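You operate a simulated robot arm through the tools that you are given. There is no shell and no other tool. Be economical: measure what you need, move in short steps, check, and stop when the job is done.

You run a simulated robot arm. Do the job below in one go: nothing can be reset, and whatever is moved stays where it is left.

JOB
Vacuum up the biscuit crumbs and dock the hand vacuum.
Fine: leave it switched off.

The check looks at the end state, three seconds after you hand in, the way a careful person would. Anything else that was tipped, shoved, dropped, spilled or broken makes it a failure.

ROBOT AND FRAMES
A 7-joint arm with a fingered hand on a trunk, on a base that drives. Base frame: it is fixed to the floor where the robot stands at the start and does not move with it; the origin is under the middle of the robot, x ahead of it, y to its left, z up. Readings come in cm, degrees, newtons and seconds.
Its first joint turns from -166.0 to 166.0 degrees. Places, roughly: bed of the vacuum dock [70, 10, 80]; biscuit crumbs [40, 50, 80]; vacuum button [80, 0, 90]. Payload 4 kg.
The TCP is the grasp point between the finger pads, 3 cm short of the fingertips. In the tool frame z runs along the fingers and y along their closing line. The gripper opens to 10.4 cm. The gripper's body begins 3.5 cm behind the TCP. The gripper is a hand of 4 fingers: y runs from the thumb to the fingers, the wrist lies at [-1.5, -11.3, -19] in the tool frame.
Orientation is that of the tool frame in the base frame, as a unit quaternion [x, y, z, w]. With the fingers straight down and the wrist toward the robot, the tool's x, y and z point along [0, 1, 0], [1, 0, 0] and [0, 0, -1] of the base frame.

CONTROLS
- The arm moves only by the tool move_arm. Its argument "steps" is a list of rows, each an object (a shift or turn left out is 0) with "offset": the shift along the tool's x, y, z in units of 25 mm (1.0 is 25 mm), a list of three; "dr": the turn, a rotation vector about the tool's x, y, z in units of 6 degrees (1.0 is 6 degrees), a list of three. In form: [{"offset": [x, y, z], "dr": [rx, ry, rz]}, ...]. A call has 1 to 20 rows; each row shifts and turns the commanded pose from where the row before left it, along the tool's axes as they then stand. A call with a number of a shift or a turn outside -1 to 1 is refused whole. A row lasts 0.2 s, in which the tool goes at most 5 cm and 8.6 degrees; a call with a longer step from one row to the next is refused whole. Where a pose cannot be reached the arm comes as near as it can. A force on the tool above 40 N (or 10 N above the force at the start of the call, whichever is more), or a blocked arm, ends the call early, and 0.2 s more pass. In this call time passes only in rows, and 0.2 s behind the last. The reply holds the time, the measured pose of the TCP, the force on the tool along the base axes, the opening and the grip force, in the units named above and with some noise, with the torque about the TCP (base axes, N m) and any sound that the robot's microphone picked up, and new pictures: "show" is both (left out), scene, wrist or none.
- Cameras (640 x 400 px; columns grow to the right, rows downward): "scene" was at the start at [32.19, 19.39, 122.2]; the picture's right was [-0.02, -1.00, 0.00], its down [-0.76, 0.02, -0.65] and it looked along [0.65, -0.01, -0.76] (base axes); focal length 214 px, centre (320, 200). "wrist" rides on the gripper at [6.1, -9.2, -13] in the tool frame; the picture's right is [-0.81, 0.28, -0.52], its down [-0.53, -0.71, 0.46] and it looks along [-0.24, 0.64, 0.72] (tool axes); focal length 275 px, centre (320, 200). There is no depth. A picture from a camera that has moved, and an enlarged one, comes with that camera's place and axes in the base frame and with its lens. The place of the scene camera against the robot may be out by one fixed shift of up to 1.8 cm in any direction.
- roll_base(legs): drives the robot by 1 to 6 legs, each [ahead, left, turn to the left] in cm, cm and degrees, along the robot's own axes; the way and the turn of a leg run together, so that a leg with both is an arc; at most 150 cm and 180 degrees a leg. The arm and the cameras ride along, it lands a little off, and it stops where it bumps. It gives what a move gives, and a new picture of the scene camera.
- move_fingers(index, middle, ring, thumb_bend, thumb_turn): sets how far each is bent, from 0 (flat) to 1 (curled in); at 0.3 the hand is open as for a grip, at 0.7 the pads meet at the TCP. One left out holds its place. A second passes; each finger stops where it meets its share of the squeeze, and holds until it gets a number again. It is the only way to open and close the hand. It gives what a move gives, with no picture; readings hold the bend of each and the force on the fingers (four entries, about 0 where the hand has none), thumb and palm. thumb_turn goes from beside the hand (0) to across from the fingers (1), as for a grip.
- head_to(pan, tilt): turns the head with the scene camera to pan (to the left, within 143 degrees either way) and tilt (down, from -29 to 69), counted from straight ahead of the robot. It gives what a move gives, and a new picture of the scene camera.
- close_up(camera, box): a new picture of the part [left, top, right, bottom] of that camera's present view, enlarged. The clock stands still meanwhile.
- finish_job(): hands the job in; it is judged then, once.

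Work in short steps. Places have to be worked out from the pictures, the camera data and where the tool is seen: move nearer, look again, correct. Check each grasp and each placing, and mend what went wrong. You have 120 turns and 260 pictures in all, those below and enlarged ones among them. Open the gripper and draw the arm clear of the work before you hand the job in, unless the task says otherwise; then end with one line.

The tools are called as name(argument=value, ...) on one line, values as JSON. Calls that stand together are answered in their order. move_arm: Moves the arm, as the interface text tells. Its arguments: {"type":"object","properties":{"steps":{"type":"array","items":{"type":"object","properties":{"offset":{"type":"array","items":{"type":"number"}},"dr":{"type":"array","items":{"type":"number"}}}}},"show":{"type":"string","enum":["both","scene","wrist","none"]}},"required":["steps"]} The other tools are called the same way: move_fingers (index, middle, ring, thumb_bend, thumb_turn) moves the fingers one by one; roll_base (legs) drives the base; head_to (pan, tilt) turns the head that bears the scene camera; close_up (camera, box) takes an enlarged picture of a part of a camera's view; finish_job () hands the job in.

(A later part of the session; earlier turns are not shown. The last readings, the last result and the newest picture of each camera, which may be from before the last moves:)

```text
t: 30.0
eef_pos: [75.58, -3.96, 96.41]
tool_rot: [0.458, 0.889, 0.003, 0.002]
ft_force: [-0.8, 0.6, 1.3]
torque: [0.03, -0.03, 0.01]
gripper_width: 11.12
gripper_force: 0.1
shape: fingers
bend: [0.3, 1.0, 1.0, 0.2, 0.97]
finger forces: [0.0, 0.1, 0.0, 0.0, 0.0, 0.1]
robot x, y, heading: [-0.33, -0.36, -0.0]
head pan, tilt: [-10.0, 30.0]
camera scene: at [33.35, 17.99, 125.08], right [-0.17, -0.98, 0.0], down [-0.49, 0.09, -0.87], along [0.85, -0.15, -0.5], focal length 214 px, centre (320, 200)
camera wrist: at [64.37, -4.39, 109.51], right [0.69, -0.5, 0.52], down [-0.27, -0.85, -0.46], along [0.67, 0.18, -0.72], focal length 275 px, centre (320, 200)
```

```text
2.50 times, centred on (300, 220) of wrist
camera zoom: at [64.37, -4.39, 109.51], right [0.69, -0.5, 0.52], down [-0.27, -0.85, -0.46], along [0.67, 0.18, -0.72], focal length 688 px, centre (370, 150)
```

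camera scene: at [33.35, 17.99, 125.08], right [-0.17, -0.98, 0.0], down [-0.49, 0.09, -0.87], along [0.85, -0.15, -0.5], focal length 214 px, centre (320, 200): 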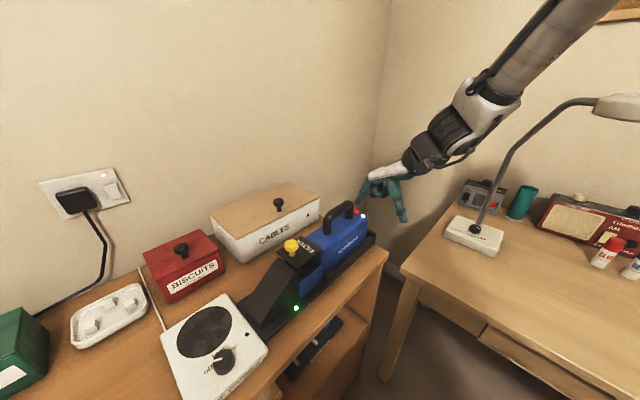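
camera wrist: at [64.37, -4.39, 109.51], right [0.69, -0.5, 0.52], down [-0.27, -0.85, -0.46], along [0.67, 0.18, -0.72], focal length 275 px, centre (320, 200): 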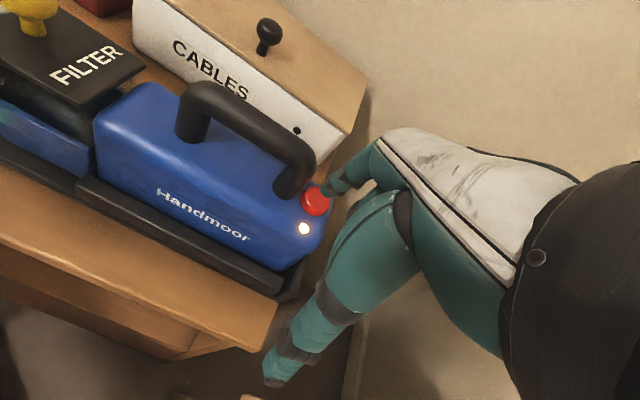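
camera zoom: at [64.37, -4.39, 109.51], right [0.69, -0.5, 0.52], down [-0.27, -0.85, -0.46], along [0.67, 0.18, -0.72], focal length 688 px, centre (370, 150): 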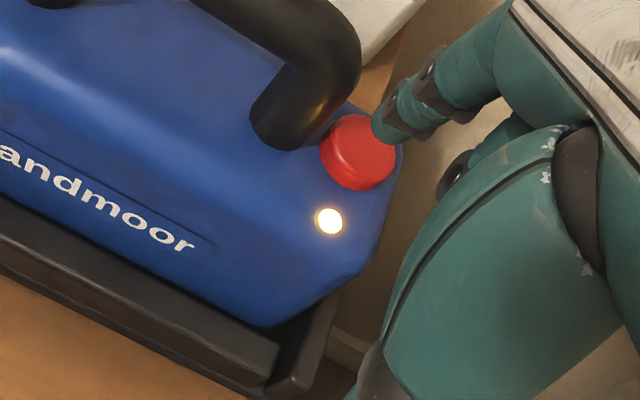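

The white lamp is lit, so the vacuum is on. Now I'll raise, open the hand, move above the handle (centre ~(75.3, 6, 95.8)) and check.

move_arm(steps=[{"offset": [0, 0, -1]}, {"offset": [0, 0, -1]}, {"offset": [0, 0, -1]}, {"offset": [0, 0, -1]}, {"offset": [0.95, 0.56, 0]}, {"offset": [0.95, 0.56, 0]}, {"offset": [0.95, 0.56, 0]}, {"offset": [0.95, 0.56, 0]}, {}], show="none")

move_fingers(index=0.3, middle=0.3, ring=0.3, thumb_bend=0.3, thumb_turn=1)

move_arm(steps=[{"offset": [0, 0, 0.8]}, {"offset": [0, 0, 0.8]}, {}])

close_up(camera="wrist", box=[180, 150, 420, 370])

close_up(camera="scene", box=[290, 130, 400, 260])

```text
t: 32.0
eef_pos: [74.49, 6.95, 106.55]
tool_rot: [0.458, 0.889, 0.003, 0.002]
ft_force: [1.1, 0.8, -0.1]
torque: [-0.03, 0.0, -0.01]
gripper_width: 11.12
gripper_force: 0.0
shape: fingers
bend: [0.3, 1.0, 1.0, 0.2, 0.97]
finger forces: [0.1, 0.0, 0.0, 0.0, 0.0, 0.1]
robot x, y, heading: [-0.06, -0.01, 0.0]
head pan, tilt: [-10.0, 30.0]
```

```text
t: 33.0
eef_pos: [74.35, 7.09, 106.58]
tool_rot: [0.459, 0.889, 0.004, 0.001]
ft_force: [-0.4, 0.3, 0.0]
torque: [0.01, -0.01, 0.03]
gripper_width: 10.33
gripper_force: 0.1
shape: fingers
bend: [0.3, 0.3, 0.3, 0.3, 0.97]
finger forces: [0.0, 0.0, 0.1, 0.1, 0.0, 0.0]
robot x, y, heading: [-0.02, -0.2, -0.2]
head pan, tilt: [-10.0, 30.0]
```

```text
t: 33.8
eef_pos: [74.6, 7.11, 102.62]
tool_rot: [0.459, 0.889, 0.003, 0.002]
ft_force: [-0.4, -0.7, -0.2]
torque: [-0.01, 0.02, 0.04]
gripper_width: 10.35
gripper_force: 0.1
shape: fingers
bend: [0.3, 0.3, 0.3, 0.3, 0.97]
finger forces: [0.1, 0.0, 0.0, 0.1, 0.0, 0.1]
robot x, y, heading: [0.22, -0.12, -0.0]
head pan, tilt: [-10.0, 30.0]
camera scene: at [33.35, 17.99, 125.08], right [-0.17, -0.98, 0.0], down [-0.49, 0.09, -0.87], along [0.85, -0.15, -0.5], focal length 214 px, centre (320, 200)
camera wrist: at [63.42, 6.65, 115.71], right [0.69, -0.5, 0.52], down [-0.27, -0.85, -0.46], along [0.67, 0.18, -0.72], focal length 275 px, centre (320, 200)
```

scene: 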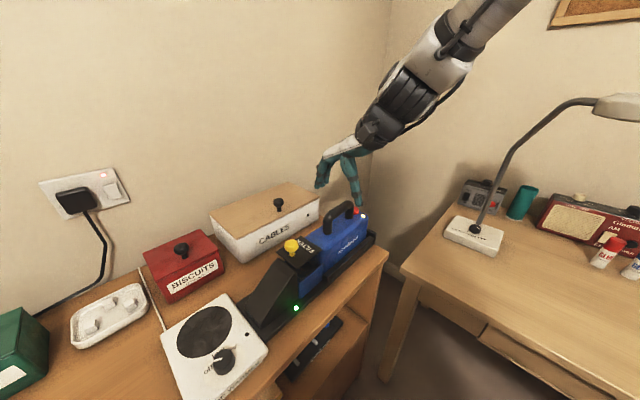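
wrist: 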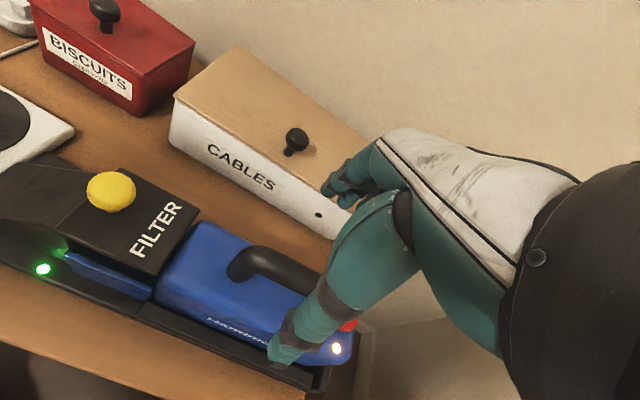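

```text
1.82 times, centred on (300, 260) of wrist
camera zoom: at [63.42, 6.65, 115.71], right [0.69, -0.5, 0.52], down [-0.27, -0.85, -0.46], along [0.67, 0.18, -0.72], focal length 500 px, centre (356, 91)
```

zoom: 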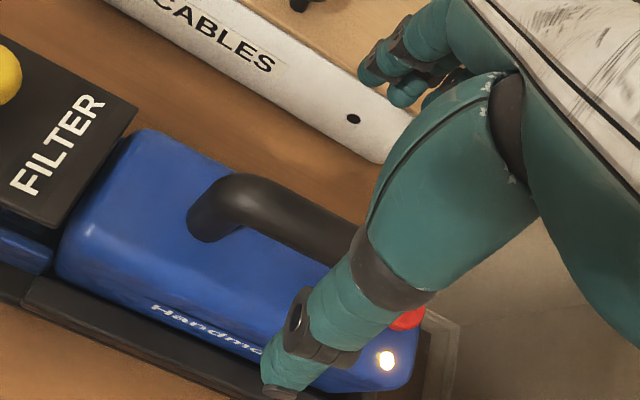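

```text
3.08 times, centred on (345, 195) of scene
camera zoom: at [33.35, 17.99, 125.08], right [-0.17, -0.98, 0.0], down [-0.49, 0.09, -0.87], along [0.85, -0.15, -0.5], focal length 660 px, centre (243, 215)
```

zoom: 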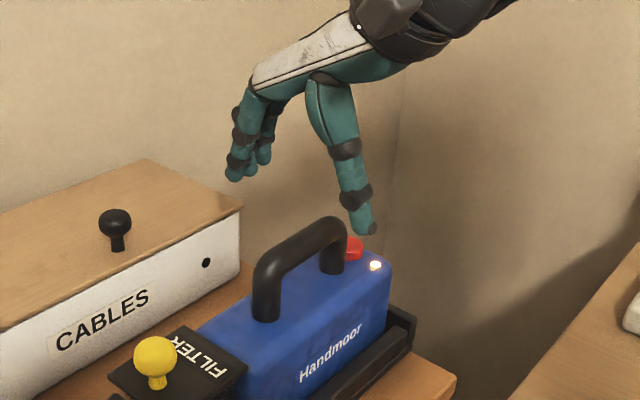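

The fingers straddle the handle and clear the CABLES box. I'll descend to bar height (TCP ~95.8).

move_arm(steps=[{"offset": [0, 0.12, 0.7]}, {"offset": [0, 0, 0.7]}, {"offset": [0, 0, 0.6]}, {"offset": [0, 0, 0.4]}, {"offset": [0, 0, 0.25]}, {}], show="none")

close_up(camera="wrist", box=[180, 150, 420, 370])

close_up(camera="scene", box=[290, 130, 400, 260])

```text
t: 35.2
eef_pos: [74.61, 7.11, 95.92]
tool_rot: [0.458, 0.889, 0.003, 0.002]
ft_force: [0.4, -0.6, 0.2]
torque: [0.02, -0.01, -0.01]
gripper_width: 10.35
gripper_force: 0.0
shape: fingers
bend: [0.3, 0.3, 0.3, 0.3, 0.97]
finger forces: [0.0, 0.0, 0.0, 0.0, 0.0, 0.0]
robot x, y, heading: [0.04, -0.15, 0.1]
head pan, tilt: [-10.0, 30.0]
```

```text
1.82 times, centred on (300, 260) of wrist
camera zoom: at [63.48, 6.8, 108.97], right [0.69, -0.5, 0.52], down [-0.27, -0.85, -0.46], along [0.67, 0.18, -0.72], focal length 500 px, centre (356, 91)
```

zoom: 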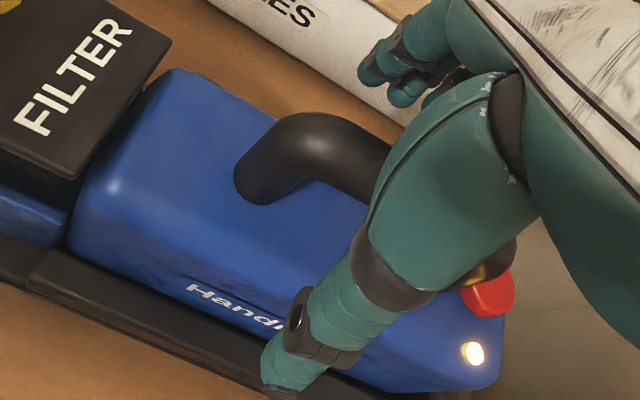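

```text
3.08 times, centred on (345, 195) of scene
camera zoom: at [33.35, 17.99, 125.08], right [-0.17, -0.98, 0.0], down [-0.49, 0.09, -0.87], along [0.85, -0.15, -0.5], focal length 660 px, centre (243, 215)
```

zoom: 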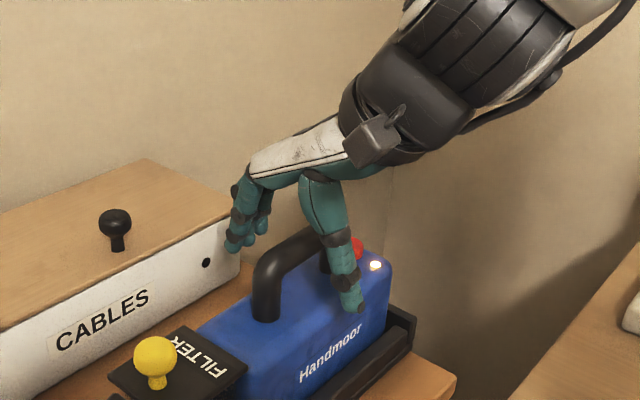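

The TCP sits on the bar and the fingers fit between the handle legs. I'll close the grip.

move_fingers(index=0.8, middle=0.8, ring=0.8, thumb_bend=0.8)

close_up(camera="scene", box=[290, 130, 400, 260])

close_up(camera="wrist", box=[180, 150, 420, 370])

```text
t: 36.2
eef_pos: [74.73, 7.27, 95.71]
tool_rot: [0.458, 0.889, 0.002, 0.002]
ft_force: [0.2, -0.1, -10.2]
torque: [0.12, 0.07, 0.25]
gripper_width: 0.0
gripper_force: 22.6
shape: fingers
bend: [0.76, 0.75, 0.74, 0.71, 1.0]
finger forces: [10.0, 7.4, 7.6, 0.0, 20.1, 0.0]
robot x, y, heading: [0.03, 0.21, 0.1]
head pan, tilt: [-10.0, 30.0]
```

```text
3.08 times, centred on (345, 195) of scene
camera zoom: at [33.37, 17.99, 125.07], right [-0.17, -0.98, 0.0], down [-0.49, 0.09, -0.87], along [0.85, -0.15, -0.5], focal length 660 px, centre (243, 215)
```

zoom: 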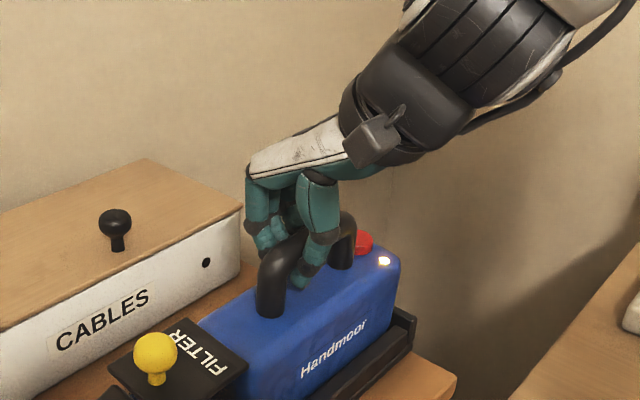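

```text
1.82 times, centred on (300, 260) of wrist
camera zoom: at [63.5, 6.8, 108.95], right [0.69, -0.5, 0.52], down [-0.27, -0.85, -0.46], along [0.67, 0.18, -0.72], focal length 500 px, centre (356, 91)
```

zoom: 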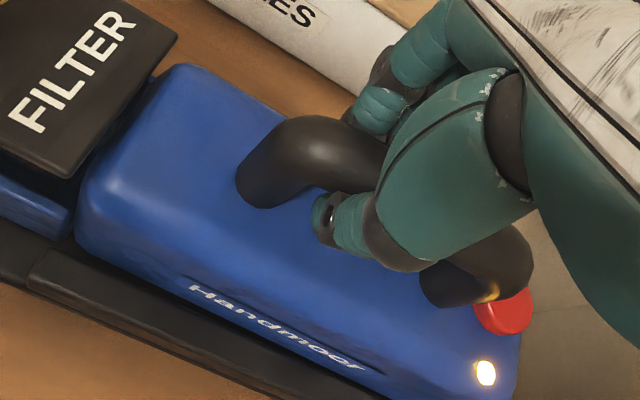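

The fingers wrap the bar with a firm hold. Docked grip pose is TCP (74.7, 7.2, 95.7), which I'll use for the return. Lifting straight up a little as a test.

move_arm(steps=[{"offset": [0, 0, -0.3]}, {"offset": [0, 0, -0.4]}, {"offset": [0, 0, -0.4]}, {"offset": [0, 0, -0.5]}, {}])

```text
t: 37.4
eef_pos: [74.73, 7.48, 99.78]
tool_rot: [0.459, 0.889, 0.002, 0.001]
ft_force: [0.5, 0.7, -10.1]
torque: [-0.01, -0.06, 0.0]
gripper_width: 0.0
gripper_force: 17.2
shape: fingers
bend: [0.77, 0.76, 0.75, 0.73, 1.0]
finger forces: [12.1, 4.2, 2.8, 0.0, 15.9, 0.0]
robot x, y, heading: [-0.03, -0.11, -0.0]
head pan, tilt: [-10.0, 30.0]
camera scene: at [33.38, 17.99, 125.07], right [-0.17, -0.98, 0.0], down [-0.49, 0.09, -0.87], along [0.85, -0.15, -0.5], focal length 214 px, centre (320, 200)
camera wrist: at [63.67, 6.87, 112.89], right [0.69, -0.5, 0.52], down [-0.27, -0.85, -0.46], along [0.67, 0.18, -0.72], focal length 275 px, centre (320, 200)
```

scene: 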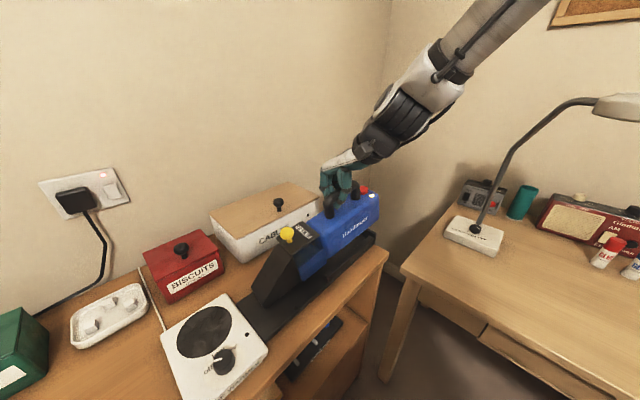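
wrist: 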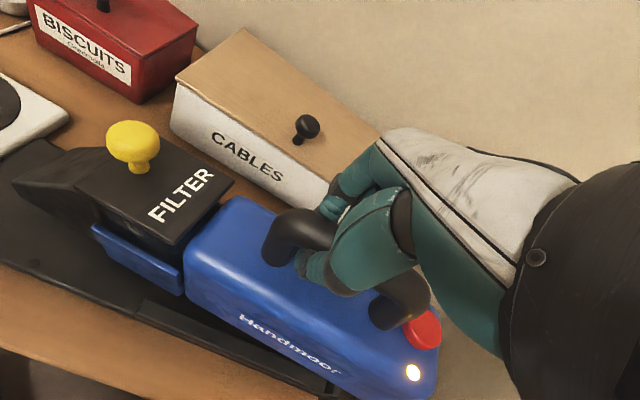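

The vacuum (about 1 kg) hangs level and the dock LED went out. I'll zoom to measure where the nozzle mouth is relative to the TCP.

close_up(camera="scene", box=[220, 180, 390, 330])

close_up(camera="wrist", box=[0, 120, 200, 320])

```text
2.67 times, centred on (305, 255) of scene
camera zoom: at [33.38, 17.99, 125.07], right [-0.17, -0.98, 0.0], down [-0.49, 0.09, -0.87], along [0.85, -0.15, -0.5], focal length 572 px, centre (360, 53)
```

zoom: 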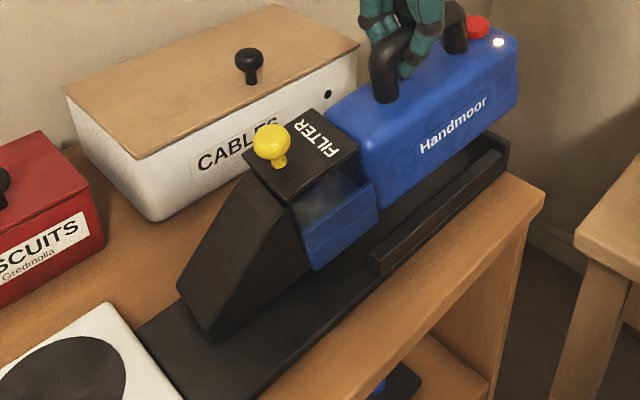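

```text
2.00 times, centred on (100, 220) of wrist
camera zoom: at [63.67, 6.87, 112.89], right [0.69, -0.5, 0.52], down [-0.27, -0.85, -0.46], along [0.67, 0.18, -0.72], focal length 551 px, centre (760, 160)
```

zoom: 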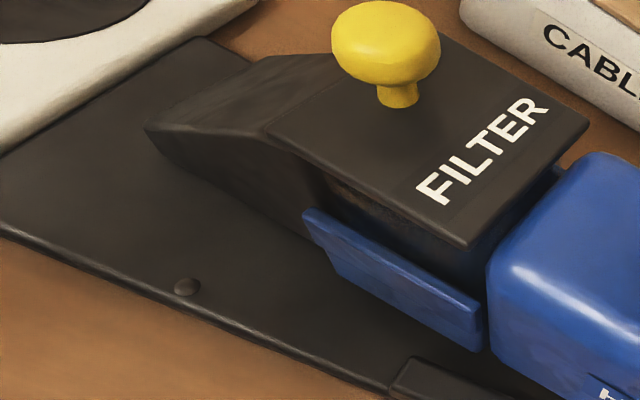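

The nozzle mouth is about 22–23 cm ahead of the TCP and 15–17 cm below it. The crumbs span about 14 × 6 cm along the bench, which needs the TCP about 63 cm from my axis, too close in. I'll lift, look behind me, and back the base off about 10 cm.

move_arm(steps=[{"offset": [0, 0, -0.8]}, {"offset": [0, 0, -0.8]}, {"offset": [0, 0, -0.8]}, {"offset": [0, 0, -0.8]}, {"offset": [0, 0, -0.4]}, {}], show="none")

head_to(pan=-143, tilt=50)

head_to(pan=143, tilt=50)

```text
t: 38.8
eef_pos: [74.66, 7.13, 108.88]
tool_rot: [0.459, 0.889, 0.002, 0.002]
ft_force: [0.5, 0.5, -10.4]
torque: [-0.09, -0.05, 0.03]
gripper_width: 0.0
gripper_force: 12.4
shape: fingers
bend: [0.78, 0.76, 0.76, 0.73, 1.0]
finger forces: [14.4, 3.1, 1.1, 0.1, 6.2, 0.0]
robot x, y, heading: [-0.23, -0.09, 0.0]
head pan, tilt: [-10.0, 30.0]
```

```text
t: 41.0
eef_pos: [74.79, 7.13, 108.87]
tool_rot: [0.458, 0.889, 0.002, 0.001]
ft_force: [-0.2, 0.0, -10.2]
torque: [-0.1, -0.07, 0.02]
gripper_width: 0.0
gripper_force: 12.3
shape: fingers
bend: [0.78, 0.76, 0.76, 0.73, 1.0]
finger forces: [14.2, 3.0, 1.2, 0.0, 6.1, 0.1]
robot x, y, heading: [-0.01, -0.28, 0.2]
head pan, tilt: [-143.0, 50.0]
camera scene: at [18.32, 14.92, 122.13], right [-0.6, 0.8, 0.0], down [0.61, 0.46, -0.64], along [-0.51, -0.39, -0.77], focal length 214 px, centre (320, 200)
```

scene: 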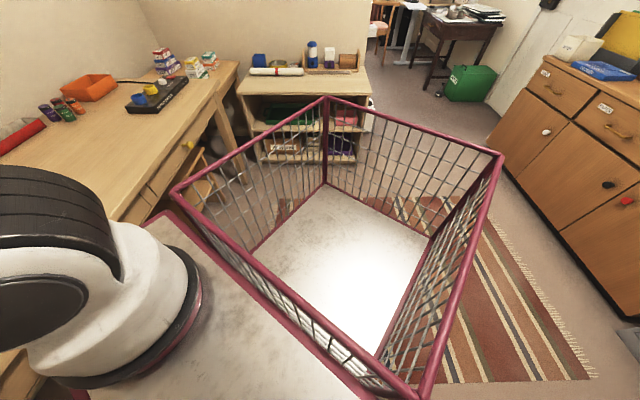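

```text
t: 44.9
eef_pos: [74.74, 7.16, 108.83]
tool_rot: [0.458, 0.889, 0.002, 0.001]
ft_force: [-0.5, 0.6, -9.8]
torque: [-0.03, -0.08, -0.01]
gripper_width: 0.02
gripper_force: 12.5
shape: fingers
bend: [0.78, 0.76, 0.76, 0.73, 1.0]
finger forces: [14.4, 3.2, 1.2, 0.1, 6.2, 0.0]
robot x, y, heading: [-0.07, 0.17, 0.3]
head pan, tilt: [143.0, 50.0]
camera scene: at [18.32, 24.2, 122.13], right [0.6, 0.8, 0.0], down [0.61, -0.46, -0.64], along [-0.51, 0.39, -0.77], focal length 214 px, centre (320, 200)
```

scene: 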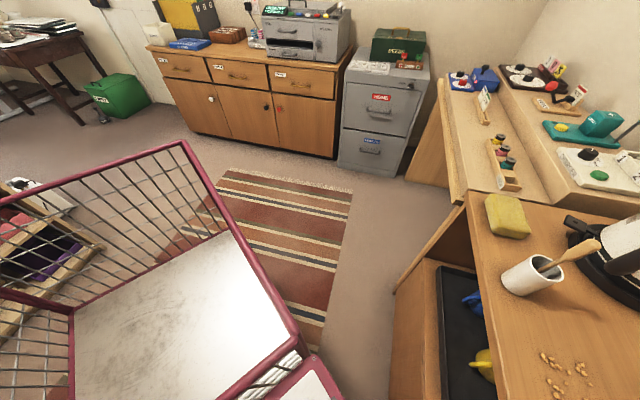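

The floor behind is clear: the basket is my own and the nearest shelf is about 40 cm away. I'll drive straight back 10 cm and turn the head forward.

roll_base(legs=[[-10, 0, 0]])

head_to(pan=28, tilt=45)

```text
t: 46.1
eef_pos: [64.53, 6.99, 108.76]
tool_rot: [0.459, 0.888, 0.002, 0.001]
ft_force: [-0.1, 1.4, -9.7]
torque: [-0.04, 0.05, 0.02]
gripper_width: 0.01
gripper_force: 11.8
shape: fingers
bend: [0.78, 0.77, 0.76, 0.74, 1.0]
finger forces: [13.0, 2.9, 1.5, 0.0, 5.5, 0.0]
robot x, y, heading: [-10.16, 0.06, -0.2]
head pan, tilt: [143.0, 50.0]
camera scene: at [8.05, 24.18, 122.13], right [0.6, 0.8, 0.0], down [0.61, -0.46, -0.64], along [-0.51, 0.39, -0.77], focal length 214 px, centre (320, 200)
```

scene: 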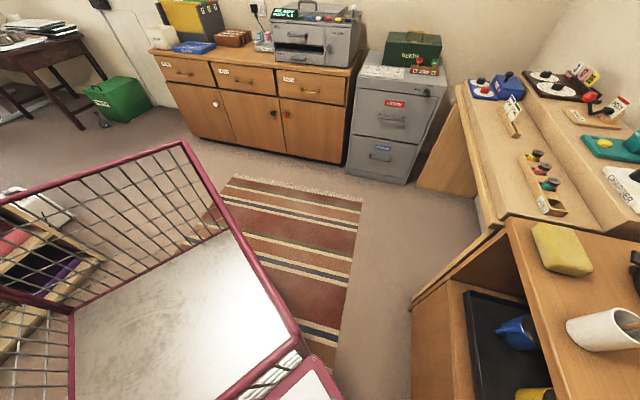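

```text
t: 48.0
eef_pos: [64.38, 7.06, 108.85]
tool_rot: [0.459, 0.888, 0.003, 0.0]
ft_force: [0.6, -0.9, -9.6]
torque: [-0.07, -0.02, -0.02]
gripper_width: 0.0
gripper_force: 11.7
shape: fingers
bend: [0.78, 0.77, 0.76, 0.74, 1.0]
finger forces: [13.8, 2.6, 1.0, 0.0, 5.8, 0.1]
robot x, y, heading: [-10.19, 0.11, -0.1]
head pan, tilt: [28.0, 45.0]
camera scene: at [21.39, 23.36, 122.81], right [0.47, -0.88, 0.0], down [-0.62, -0.33, -0.71], along [0.62, 0.33, -0.71], focal length 214 px, centre (320, 200)
```

scene: 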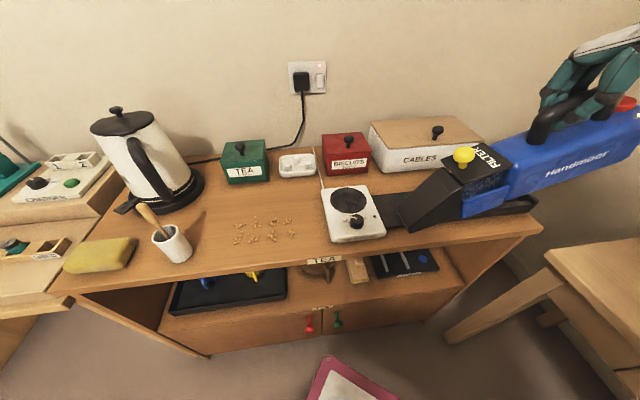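

The base moved back cleanly and this view is square to the bench. I'll bring the nozzle over the right edge of the crumb patch, staying high over the cup warmer.

move_arm(steps=[{"offset": [0.8, 0.25, 0]}, {"offset": [0.8, 0.25, 0]}, {"offset": [0.8, 0.25, 0]}, {"offset": [0.8, 0.25, 0]}, {"offset": [0.8, 0.25, 0]}, {"offset": [0.8, 0.25, 0]}, {"offset": [0.8, 0.25, 0]}, {"offset": [0.8, 0.25, 0]}, {"offset": [0.8, 0.2, 0]}, {}])

```text
t: 50.2
eef_pos: [58.57, 24.8, 108.72]
tool_rot: [0.459, 0.888, 0.003, 0.001]
ft_force: [-0.1, -0.6, -9.7]
torque: [-0.13, -0.04, 0.01]
gripper_width: 0.0
gripper_force: 12.4
shape: fingers
bend: [0.78, 0.77, 0.76, 0.74, 1.0]
finger forces: [15.5, 2.3, 0.7, 0.0, 5.4, 0.0]
robot x, y, heading: [-10.69, 0.18, -0.1]
head pan, tilt: [28.0, 45.0]
camera scene: at [21.39, 23.36, 122.81], right [0.47, -0.88, 0.0], down [-0.62, -0.33, -0.71], along [0.62, 0.33, -0.71], focal length 214 px, centre (320, 200)
camera wrist: at [47.46, 24.52, 121.93], right [0.69, -0.5, 0.52], down [-0.27, -0.85, -0.46], along [0.67, 0.18, -0.72], focal length 275 px, centre (320, 200)
```

scene: 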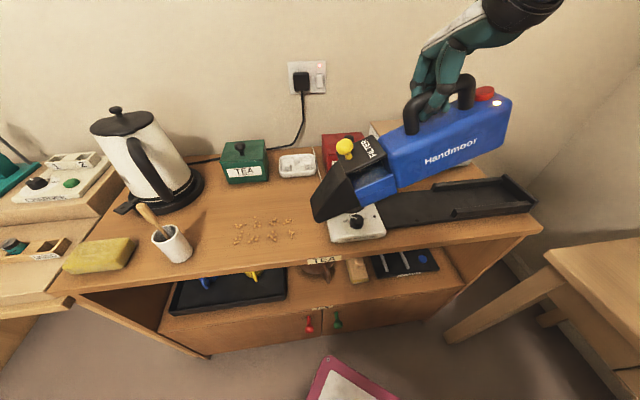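
wrist: 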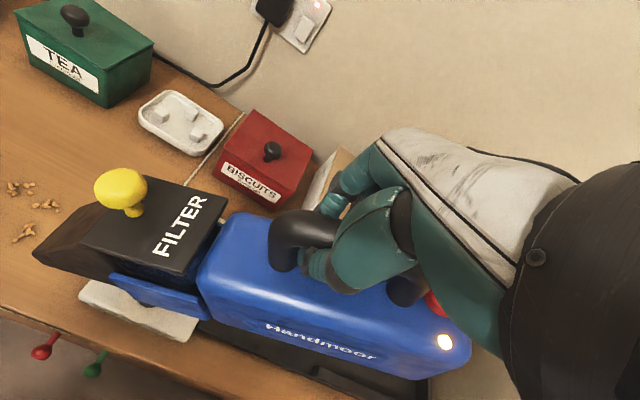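

The vacuum has sagged nose-down in the grip, so I'll tighten the fingers and measure the pitch.

move_fingers(index=1, middle=1, ring=1, thumb_bend=1)

close_up(camera="scene", box=[220, 50, 540, 260])

close_up(camera="wrist", box=[230, 150, 480, 330])

```text
t: 51.2
eef_pos: [58.61, 24.89, 108.84]
tool_rot: [0.459, 0.888, 0.002, 0.002]
ft_force: [0.2, -0.2, -1.5]
torque: [-0.1, 0.07, -0.01]
gripper_width: 0.0
gripper_force: 17.5
shape: fingers
bend: [0.93, 0.98, 0.99, 0.91, 1.0]
finger forces: [0.0, 15.1, 8.9, 0.0, 0.1, 10.8]
robot x, y, heading: [-10.1, 0.05, -0.4]
head pan, tilt: [28.0, 45.0]
```

```text
1.90 times, centred on (380, 155) of scene
camera zoom: at [21.39, 23.36, 122.81], right [0.47, -0.88, 0.0], down [-0.62, -0.33, -0.71], along [0.62, 0.33, -0.71], focal length 408 px, centre (206, 286)
```

zoom: 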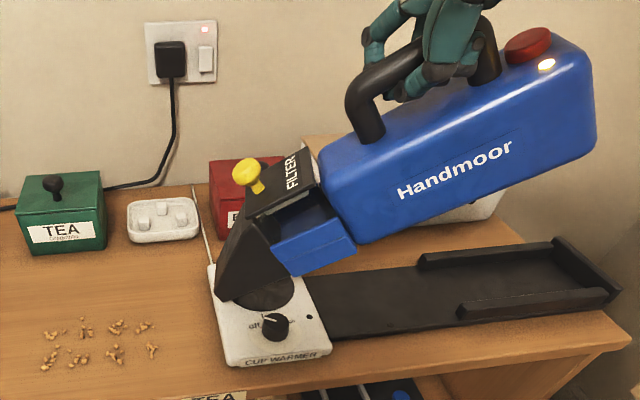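

```text
2.22 times, centred on (355, 240) of wrist
camera zoom: at [47.46, 24.51, 121.93], right [0.69, -0.5, 0.52], down [-0.27, -0.85, -0.46], along [0.67, 0.18, -0.72], focal length 612 px, centre (242, 111)
```

zoom: 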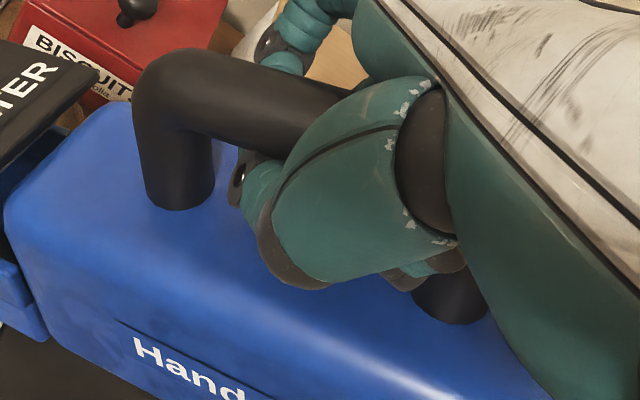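

The grip changed (now palm contact) and the load reading dropped oddly. I'll check whether the vacuum is still held.

move_arm(steps=[{}, {}])

```text
t: 51.8
eef_pos: [58.6, 24.91, 108.79]
tool_rot: [0.46, 0.888, 0.003, 0.001]
ft_force: [-0.6, -1.3, -1.1]
torque: [-0.13, 0.06, 0.0]
gripper_width: 0.01
gripper_force: 25.9
shape: fingers
bend: [0.97, 0.98, 0.99, 0.92, 1.0]
finger forces: [14.8, 8.4, 9.3, 0.0, 7.2, 12.4]
robot x, y, heading: [-10.44, 0.12, -0.0]
head pan, tilt: [28.0, 45.0]
camera scene: at [21.39, 23.36, 122.81], right [0.47, -0.88, 0.0], down [-0.62, -0.33, -0.71], along [0.62, 0.33, -0.71], focal length 214 px, centre (320, 200)
camera wrist: at [47.47, 24.49, 121.93], right [0.69, -0.5, 0.52], down [-0.27, -0.85, -0.46], along [0.67, 0.18, -0.72], focal length 275 px, centre (320, 200)
```

scene: 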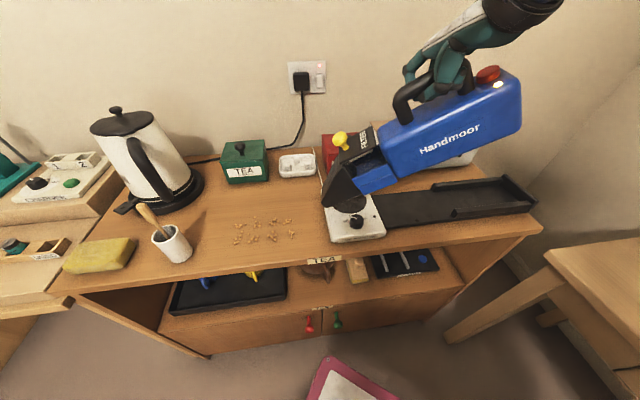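
wrist: 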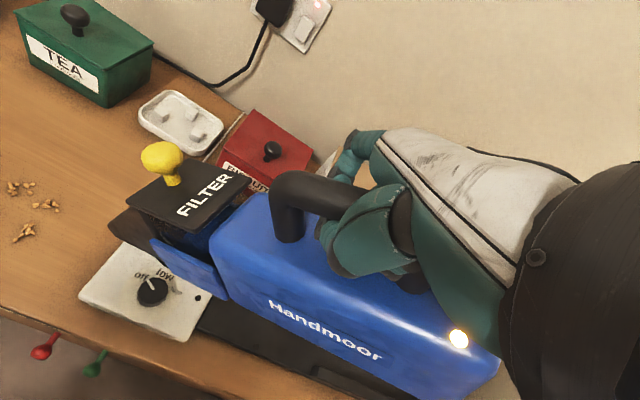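

The vacuum is firmly held against the palm now, pitched nose-down by about 25°. I'll rotate the tool about its y axis to level it and check.

move_arm(steps=[{"dr": [0, 0.8, 0]}, {"dr": [0, 0.8, 0]}, {"dr": [0, 0.8, 0]}, {"dr": [0, 0.8, 0]}, {"dr": [0, 0.8, 0]}, {}, {}])

close_up(camera="scene", box=[220, 50, 540, 260])

```text
t: 53.4
eef_pos: [58.49, 25.0, 108.68]
tool_rot: [0.448, 0.869, 0.098, -0.184]
ft_force: [0.8, 0.0, -10.0]
torque: [-0.39, -0.11, 0.0]
gripper_width: 0.01
gripper_force: 32.7
shape: fingers
bend: [0.97, 0.98, 0.99, 0.93, 1.0]
finger forces: [21.0, 8.7, 9.4, 0.0, 10.5, 16.3]
robot x, y, heading: [-10.37, -0.12, 0.1]
head pan, tilt: [28.0, 45.0]
camera scene: at [21.39, 23.36, 122.81], right [0.47, -0.88, 0.0], down [-0.62, -0.33, -0.71], along [0.62, 0.33, -0.71], focal length 214 px, centre (320, 200)
camera wrist: at [50.7, 19.76, 123.26], right [0.77, -0.62, 0.14], down [-0.4, -0.66, -0.64], along [0.49, 0.43, -0.76], focal length 275 px, centre (320, 200)
```

scene: 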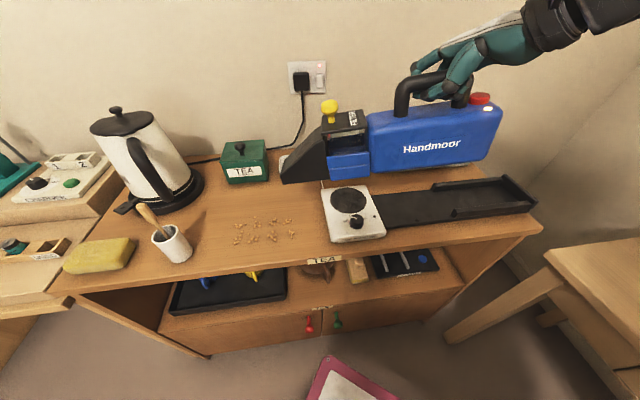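
wrist: 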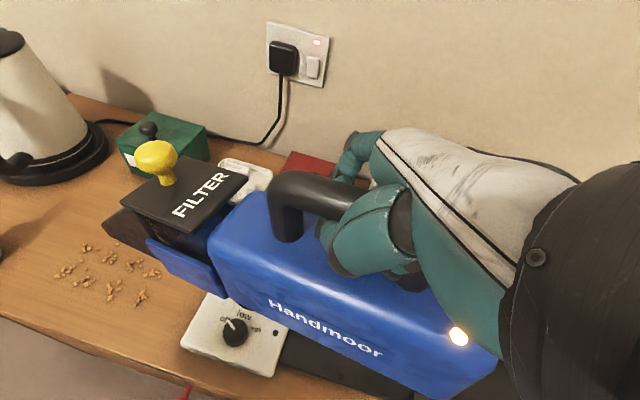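

```text
1.90 times, centred on (380, 155) of scene
camera zoom: at [21.39, 23.36, 122.81], right [0.47, -0.88, 0.0], down [-0.62, -0.33, -0.71], along [0.62, 0.33, -0.71], focal length 408 px, centre (206, 286)
```

zoom: 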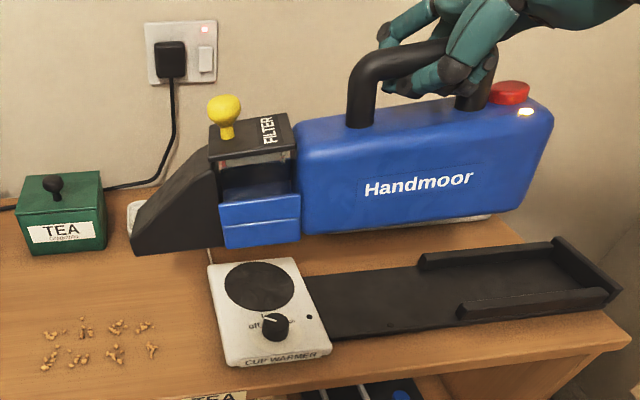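

The cup warmer sits right behind the crumbs, so a level sweep would hit it. I'll keep the natural ~28° nose-down pitch so the body clears it. I'll advance over the crumbs while pitching, staying about 6 cm above the table, then look.

move_arm(steps=[{"offset": [0.813, -0.167, 0.143]}, {"offset": [0.813, -0.167, 0.143]}, {"offset": [0.813, -0.167, 0.143]}, {"offset": [0.813, -0.167, 0.143]}, {"offset": [0.813, -0.167, 0.143]}, {"offset": [0.813, -0.167, 0.143]}, {"dr": [0, -1, 0]}, {"dr": [0, -1, 0]}, {"offset": [0.652, 0, 0.139]}, {"offset": [0.652, 0, 0.139]}, {"offset": [0.652, 0, 0.139]}, {"dr": [0, -1, 0]}, {"dr": [0, -1, 0]}, {"offset": [0.9, 0, 0]}, {"offset": [0.9, 0, 0]}, {}, {}])

close_up(camera="scene", box=[140, 80, 420, 280])

```text
t: 57.0
eef_pos: [43.89, 40.98, 111.97]
tool_rot: [0.46, 0.888, 0.004, 0.001]
ft_force: [-0.3, 0.2, -10.0]
torque: [-0.16, 0.08, 0.01]
gripper_width: 0.0
gripper_force: 30.4
shape: fingers
bend: [0.98, 0.98, 0.99, 0.93, 1.0]
finger forces: [18.0, 8.5, 13.5, 0.0, 8.2, 13.4]
robot x, y, heading: [-10.31, -0.0, 0.2]
head pan, tilt: [28.0, 45.0]
camera scene: at [21.38, 23.37, 122.81], right [0.47, -0.88, 0.0], down [-0.62, -0.33, -0.71], along [0.62, 0.33, -0.71], focal length 214 px, centre (320, 200)
camera wrist: at [32.77, 40.6, 125.1], right [0.69, -0.5, 0.52], down [-0.27, -0.85, -0.46], along [0.67, 0.18, -0.72], focal length 275 px, centre (320, 200)
```

scene: 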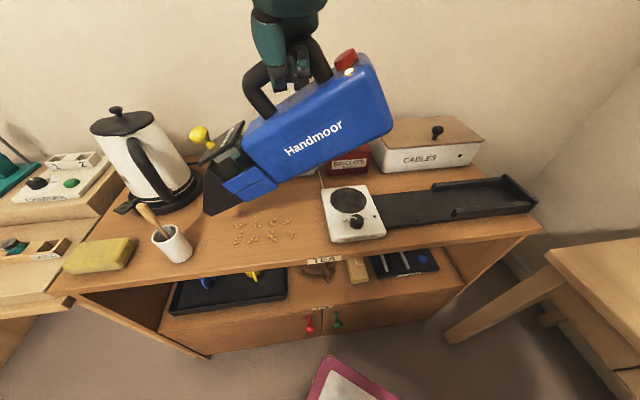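
wrist: 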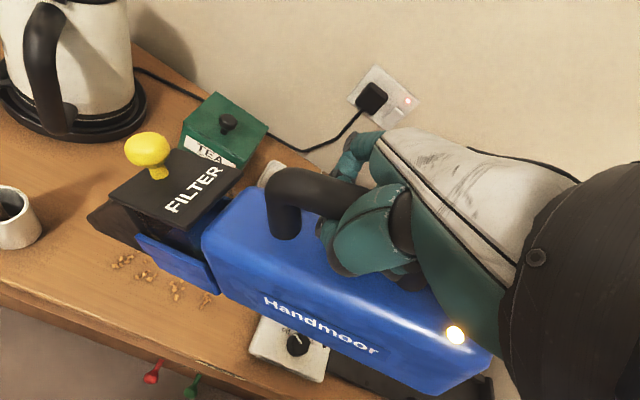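

```text
2.00 times, centred on (280, 180) of scene
camera zoom: at [21.38, 23.37, 122.81], right [0.47, -0.88, 0.0], down [-0.62, -0.33, -0.71], along [0.62, 0.33, -0.71], focal length 429 px, centre (400, 240)
```

zoom: 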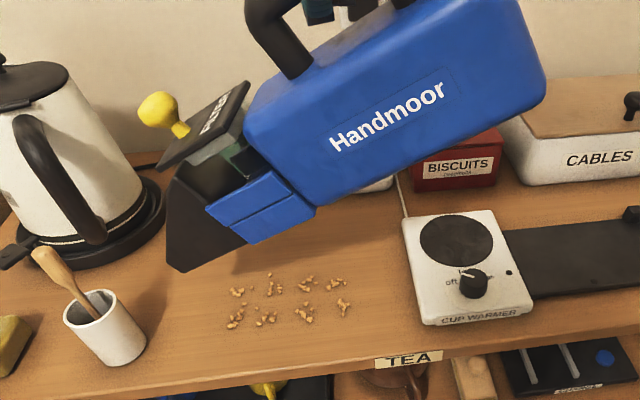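

The mouth is about 5 cm left of the crumbs and slightly to the wall side. I'll come back right, towards me, and down, to about 2 cm above the leftmost crumbs.

move_arm(steps=[{"offset": [-0.4, -0.15, 0.4]}, {"offset": [-0.4, -0.15, 0.4]}, {"offset": [-0.4, -0.15, 0.4]}, {"offset": [-0.4, -0.15, 0.4]}, {}])

close_up(camera="scene", box=[160, 120, 400, 280])

```text
t: 58.2
eef_pos: [45.12, 36.93, 107.68]
tool_rot: [0.46, 0.888, 0.003, 0.001]
ft_force: [-0.1, -0.1, -9.7]
torque: [-0.13, 0.03, -0.02]
gripper_width: 0.0
gripper_force: 30.0
shape: fingers
bend: [0.98, 0.98, 0.99, 0.93, 1.0]
finger forces: [17.5, 8.5, 13.7, 0.0, 7.9, 12.9]
robot x, y, heading: [-10.11, -0.26, -0.1]
head pan, tilt: [28.0, 45.0]
camera scene: at [21.38, 23.37, 122.81], right [0.47, -0.88, 0.0], down [-0.62, -0.33, -0.71], along [0.62, 0.33, -0.71], focal length 214 px, centre (320, 200)
camera wrist: at [33.91, 36.51, 120.87], right [0.69, -0.5, 0.52], down [-0.27, -0.85, -0.46], along [0.67, 0.18, -0.72], focal length 275 px, centre (320, 200)
```

scene: 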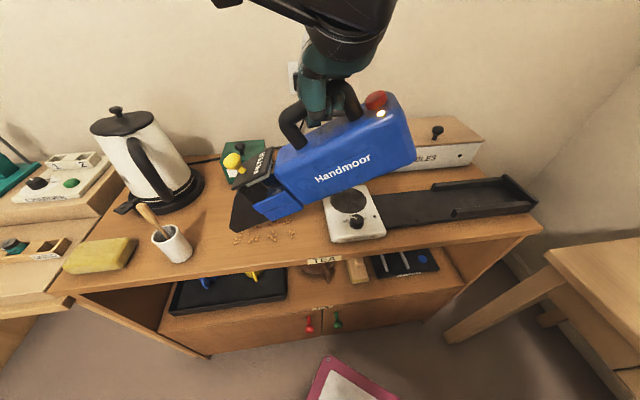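
wrist: 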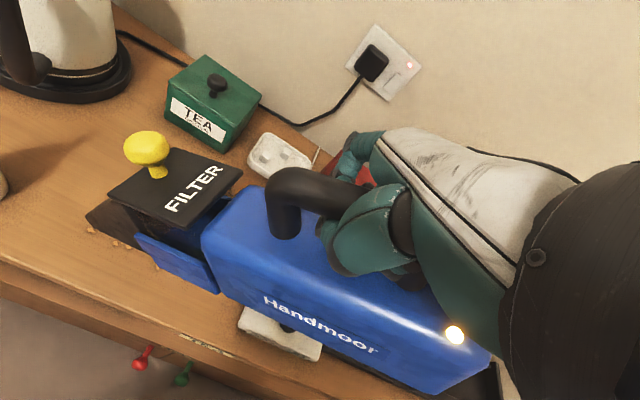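

```text
2.50 times, centred on (280, 200) of scene
camera zoom: at [21.38, 23.37, 122.81], right [0.47, -0.88, 0.0], down [-0.62, -0.33, -0.71], along [0.62, 0.33, -0.71], focal length 536 px, centre (420, 200)
```

zoom: 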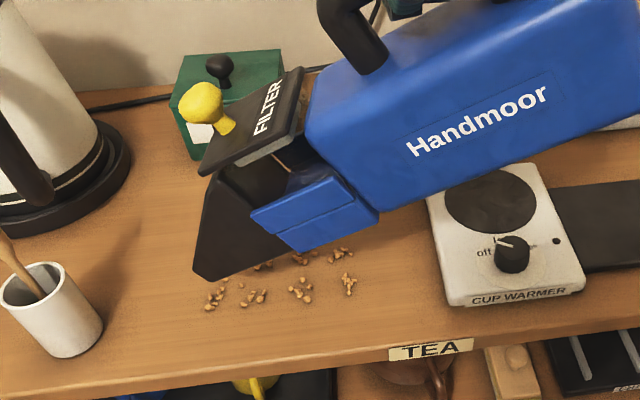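

The mouth is nearly over the leftmost crumbs. I'll lower another 1.5 cm and look for suction.

move_arm(steps=[{"offset": [0, -0.1, 0.2]}, {"offset": [0, -0.1, 0.2]}, {"offset": [0, -0.1, 0.2]}, {}], show="none")

close_up(camera="scene", box=[160, 120, 400, 280])

```text
t: 59.2
eef_pos: [44.49, 36.32, 106.36]
tool_rot: [0.46, 0.888, 0.003, 0.001]
ft_force: [0.5, 0.0, -9.0]
torque: [-0.17, 0.03, 0.04]
gripper_width: 0.02
gripper_force: 30.8
shape: fingers
bend: [0.98, 0.98, 0.99, 0.93, 1.0]
finger forces: [17.4, 8.6, 13.7, 0.0, 7.9, 13.0]
robot x, y, heading: [-10.28, 0.04, 0.1]
head pan, tilt: [28.0, 45.0]
```

```text
2.50 times, centred on (280, 200) of scene
camera zoom: at [21.38, 23.37, 122.81], right [0.47, -0.88, 0.0], down [-0.62, -0.33, -0.71], along [0.62, 0.33, -0.71], focal length 536 px, centre (420, 200)
```

zoom: 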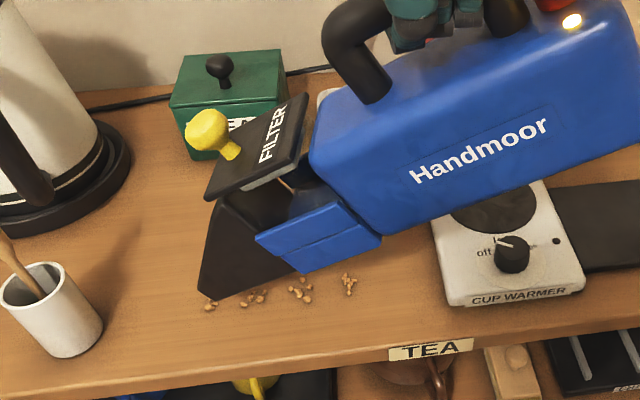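

No suction seen yet. I'll lower further in 4 mm steps, watching for contact.

move_arm(steps=[{"offset": [0, 0, 0.16]}, {"offset": [0, 0, 0.16]}, {"offset": [0, 0, 0.16]}, {}], show="wrist")

close_up(camera="scene", box=[160, 120, 400, 280])

```text
t: 60.2
eef_pos: [44.47, 36.46, 105.0]
tool_rot: [0.458, 0.889, 0.002, 0.001]
ft_force: [-0.3, 0.2, -9.9]
torque: [-0.17, 0.05, 0.03]
gripper_width: 0.0
gripper_force: 30.3
shape: fingers
bend: [0.98, 0.98, 0.99, 0.93, 1.0]
finger forces: [17.4, 8.6, 13.7, 0.0, 7.8, 12.9]
robot x, y, heading: [-10.13, 0.25, -0.1]
head pan, tilt: [28.0, 45.0]
camera wrist: at [33.34, 36.09, 118.07], right [0.69, -0.5, 0.52], down [-0.27, -0.85, -0.46], along [0.67, 0.18, -0.72], focal length 275 px, centre (320, 200)
```

wrist: 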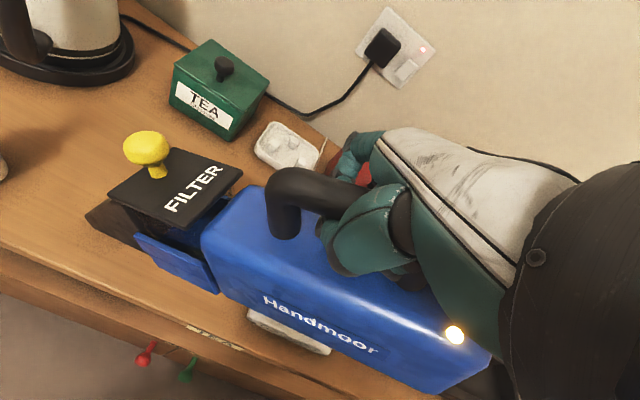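

```text
2.50 times, centred on (280, 200) of scene
camera zoom: at [21.38, 23.37, 122.81], right [0.47, -0.88, 0.0], down [-0.62, -0.33, -0.71], along [0.62, 0.33, -0.71], focal length 536 px, centre (420, 200)
```

zoom: 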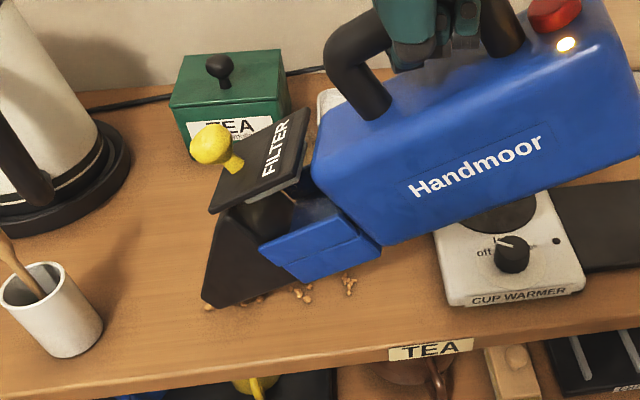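

Still no contact. Lowering more, checking the force.

move_arm(steps=[{"offset": [0, 0, 0.12]}, {"offset": [0, 0, 0.12]}, {"offset": [0, 0, 0.12]}, {}], show="none")

close_up(camera="scene", box=[200, 160, 360, 270])

```text
t: 61.2
eef_pos: [44.65, 36.43, 104.17]
tool_rot: [0.459, 0.888, 0.002, 0.001]
ft_force: [-0.7, 0.4, -10.1]
torque: [-0.19, 0.06, 0.0]
gripper_width: 0.0
gripper_force: 30.4
shape: fingers
bend: [0.98, 0.98, 0.99, 0.93, 1.0]
finger forces: [17.3, 8.6, 13.6, 0.1, 8.0, 12.9]
robot x, y, heading: [-10.03, 0.01, 0.1]
head pan, tilt: [28.0, 45.0]
```

```text
3.64 times, centred on (280, 215) of scene
camera zoom: at [21.38, 23.37, 122.81], right [0.47, -0.88, 0.0], down [-0.62, -0.33, -0.71], along [0.62, 0.33, -0.71], focal length 780 px, centre (466, 146)
```

zoom: 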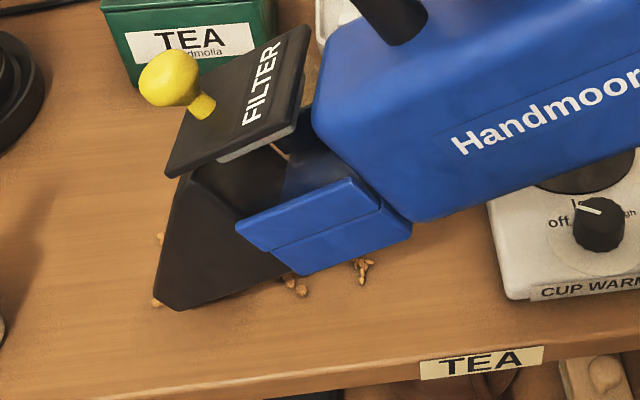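

I want a closer look at the filter chamber gap, where something light shows inside.

close_up(camera="scene", box=[235, 170, 315, 245])

close_up(camera="wrist", box=[70, 120, 260, 310])

```text
5.33 times, centred on (275, 208) of scene
camera zoom: at [21.38, 23.37, 122.81], right [0.47, -0.88, 0.0], down [-0.62, -0.33, -0.71], along [0.62, 0.33, -0.71], focal length 1144 px, centre (560, 160)
```

zoom: 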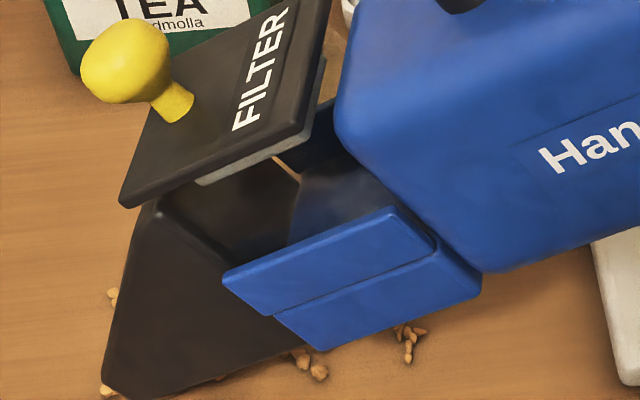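

```text
2.11 times, centred on (165, 215) of wrist
camera zoom: at [33.43, 36.04, 117.2], right [0.69, -0.5, 0.52], down [-0.27, -0.85, -0.46], along [0.67, 0.18, -0.72], focal length 580 px, centre (646, 168)
```

zoom: 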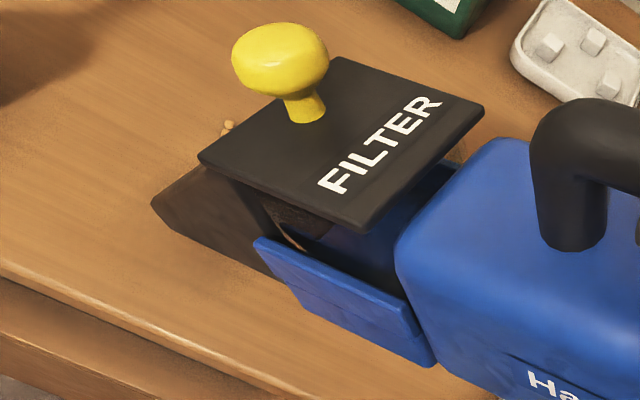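

The haze suggests a transparent dust-bin window rather than a gap, so the filter is fine. I'll continue down to the table.

move_arm(steps=[{"offset": [0, 0, 0.12]}, {"offset": [0, 0, 0.12]}, {"offset": [0, 0, 0.1]}, {}], show="none")

close_up(camera="scene", box=[200, 160, 360, 270])

```text
t: 62.2
eef_pos: [44.52, 36.6, 103.28]
tool_rot: [0.458, 0.889, 0.002, 0.001]
ft_force: [-0.2, 0.6, -9.9]
torque: [-0.17, 0.03, 0.01]
gripper_width: 0.01
gripper_force: 30.2
shape: fingers
bend: [0.98, 0.98, 0.99, 0.93, 1.0]
finger forces: [17.3, 8.7, 13.6, 0.1, 7.9, 13.0]
robot x, y, heading: [-10.24, 0.18, -0.0]
head pan, tilt: [28.0, 45.0]
```

```text
3.64 times, centred on (280, 215) of scene
camera zoom: at [21.38, 23.37, 122.81], right [0.47, -0.88, 0.0], down [-0.62, -0.33, -0.71], along [0.62, 0.33, -0.71], focal length 780 px, centre (466, 146)
```

zoom: 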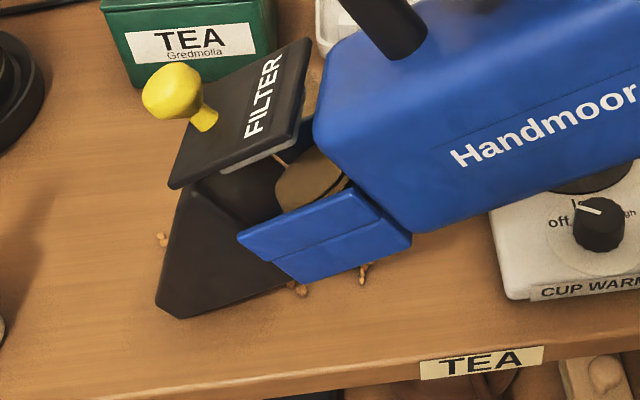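

The left-near crumbs are gone and tan shows in the bin window, so suction works at this height. I'll nudge left and wall-ward for the far-left crumb, then sweep rightwards slowly.

move_arm(steps=[{"offset": [0.3, 0.2, 0]}, {"offset": [0.3, 0.2, 0]}, {"offset": [0, 0.2, 0.05]}, {}, {"offset": [-0.3, 0, 0]}, {"offset": [-0.3, 0, 0]}, {"offset": [-0.3, 0, 0]}, {"offset": [-0.3, 0, 0]}, {"offset": [-0.3, 0, 0]}, {}], show="none")

close_up(camera="scene", box=[200, 150, 380, 270])

```text
t: 64.4
eef_pos: [46.86, 35.48, 103.39]
tool_rot: [0.459, 0.889, 0.003, 0.001]
ft_force: [-0.8, -0.5, -9.9]
torque: [-0.12, 0.09, -0.01]
gripper_width: 0.01
gripper_force: 30.0
shape: fingers
bend: [0.98, 0.98, 0.99, 0.93, 1.0]
finger forces: [17.3, 8.5, 13.6, 0.1, 7.7, 12.7]
robot x, y, heading: [-10.54, 0.06, -0.1]
head pan, tilt: [28.0, 45.0]
```

```text
3.33 times, centred on (290, 210) of scene
camera zoom: at [21.38, 23.37, 122.81], right [0.47, -0.88, 0.0], down [-0.62, -0.33, -0.71], along [0.62, 0.33, -0.71], focal length 715 px, centre (420, 167)
```

zoom: 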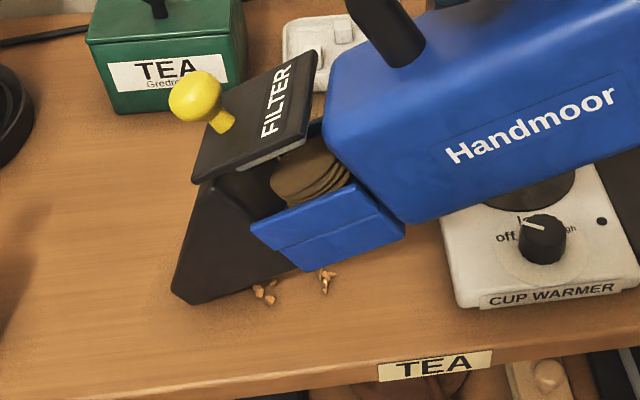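

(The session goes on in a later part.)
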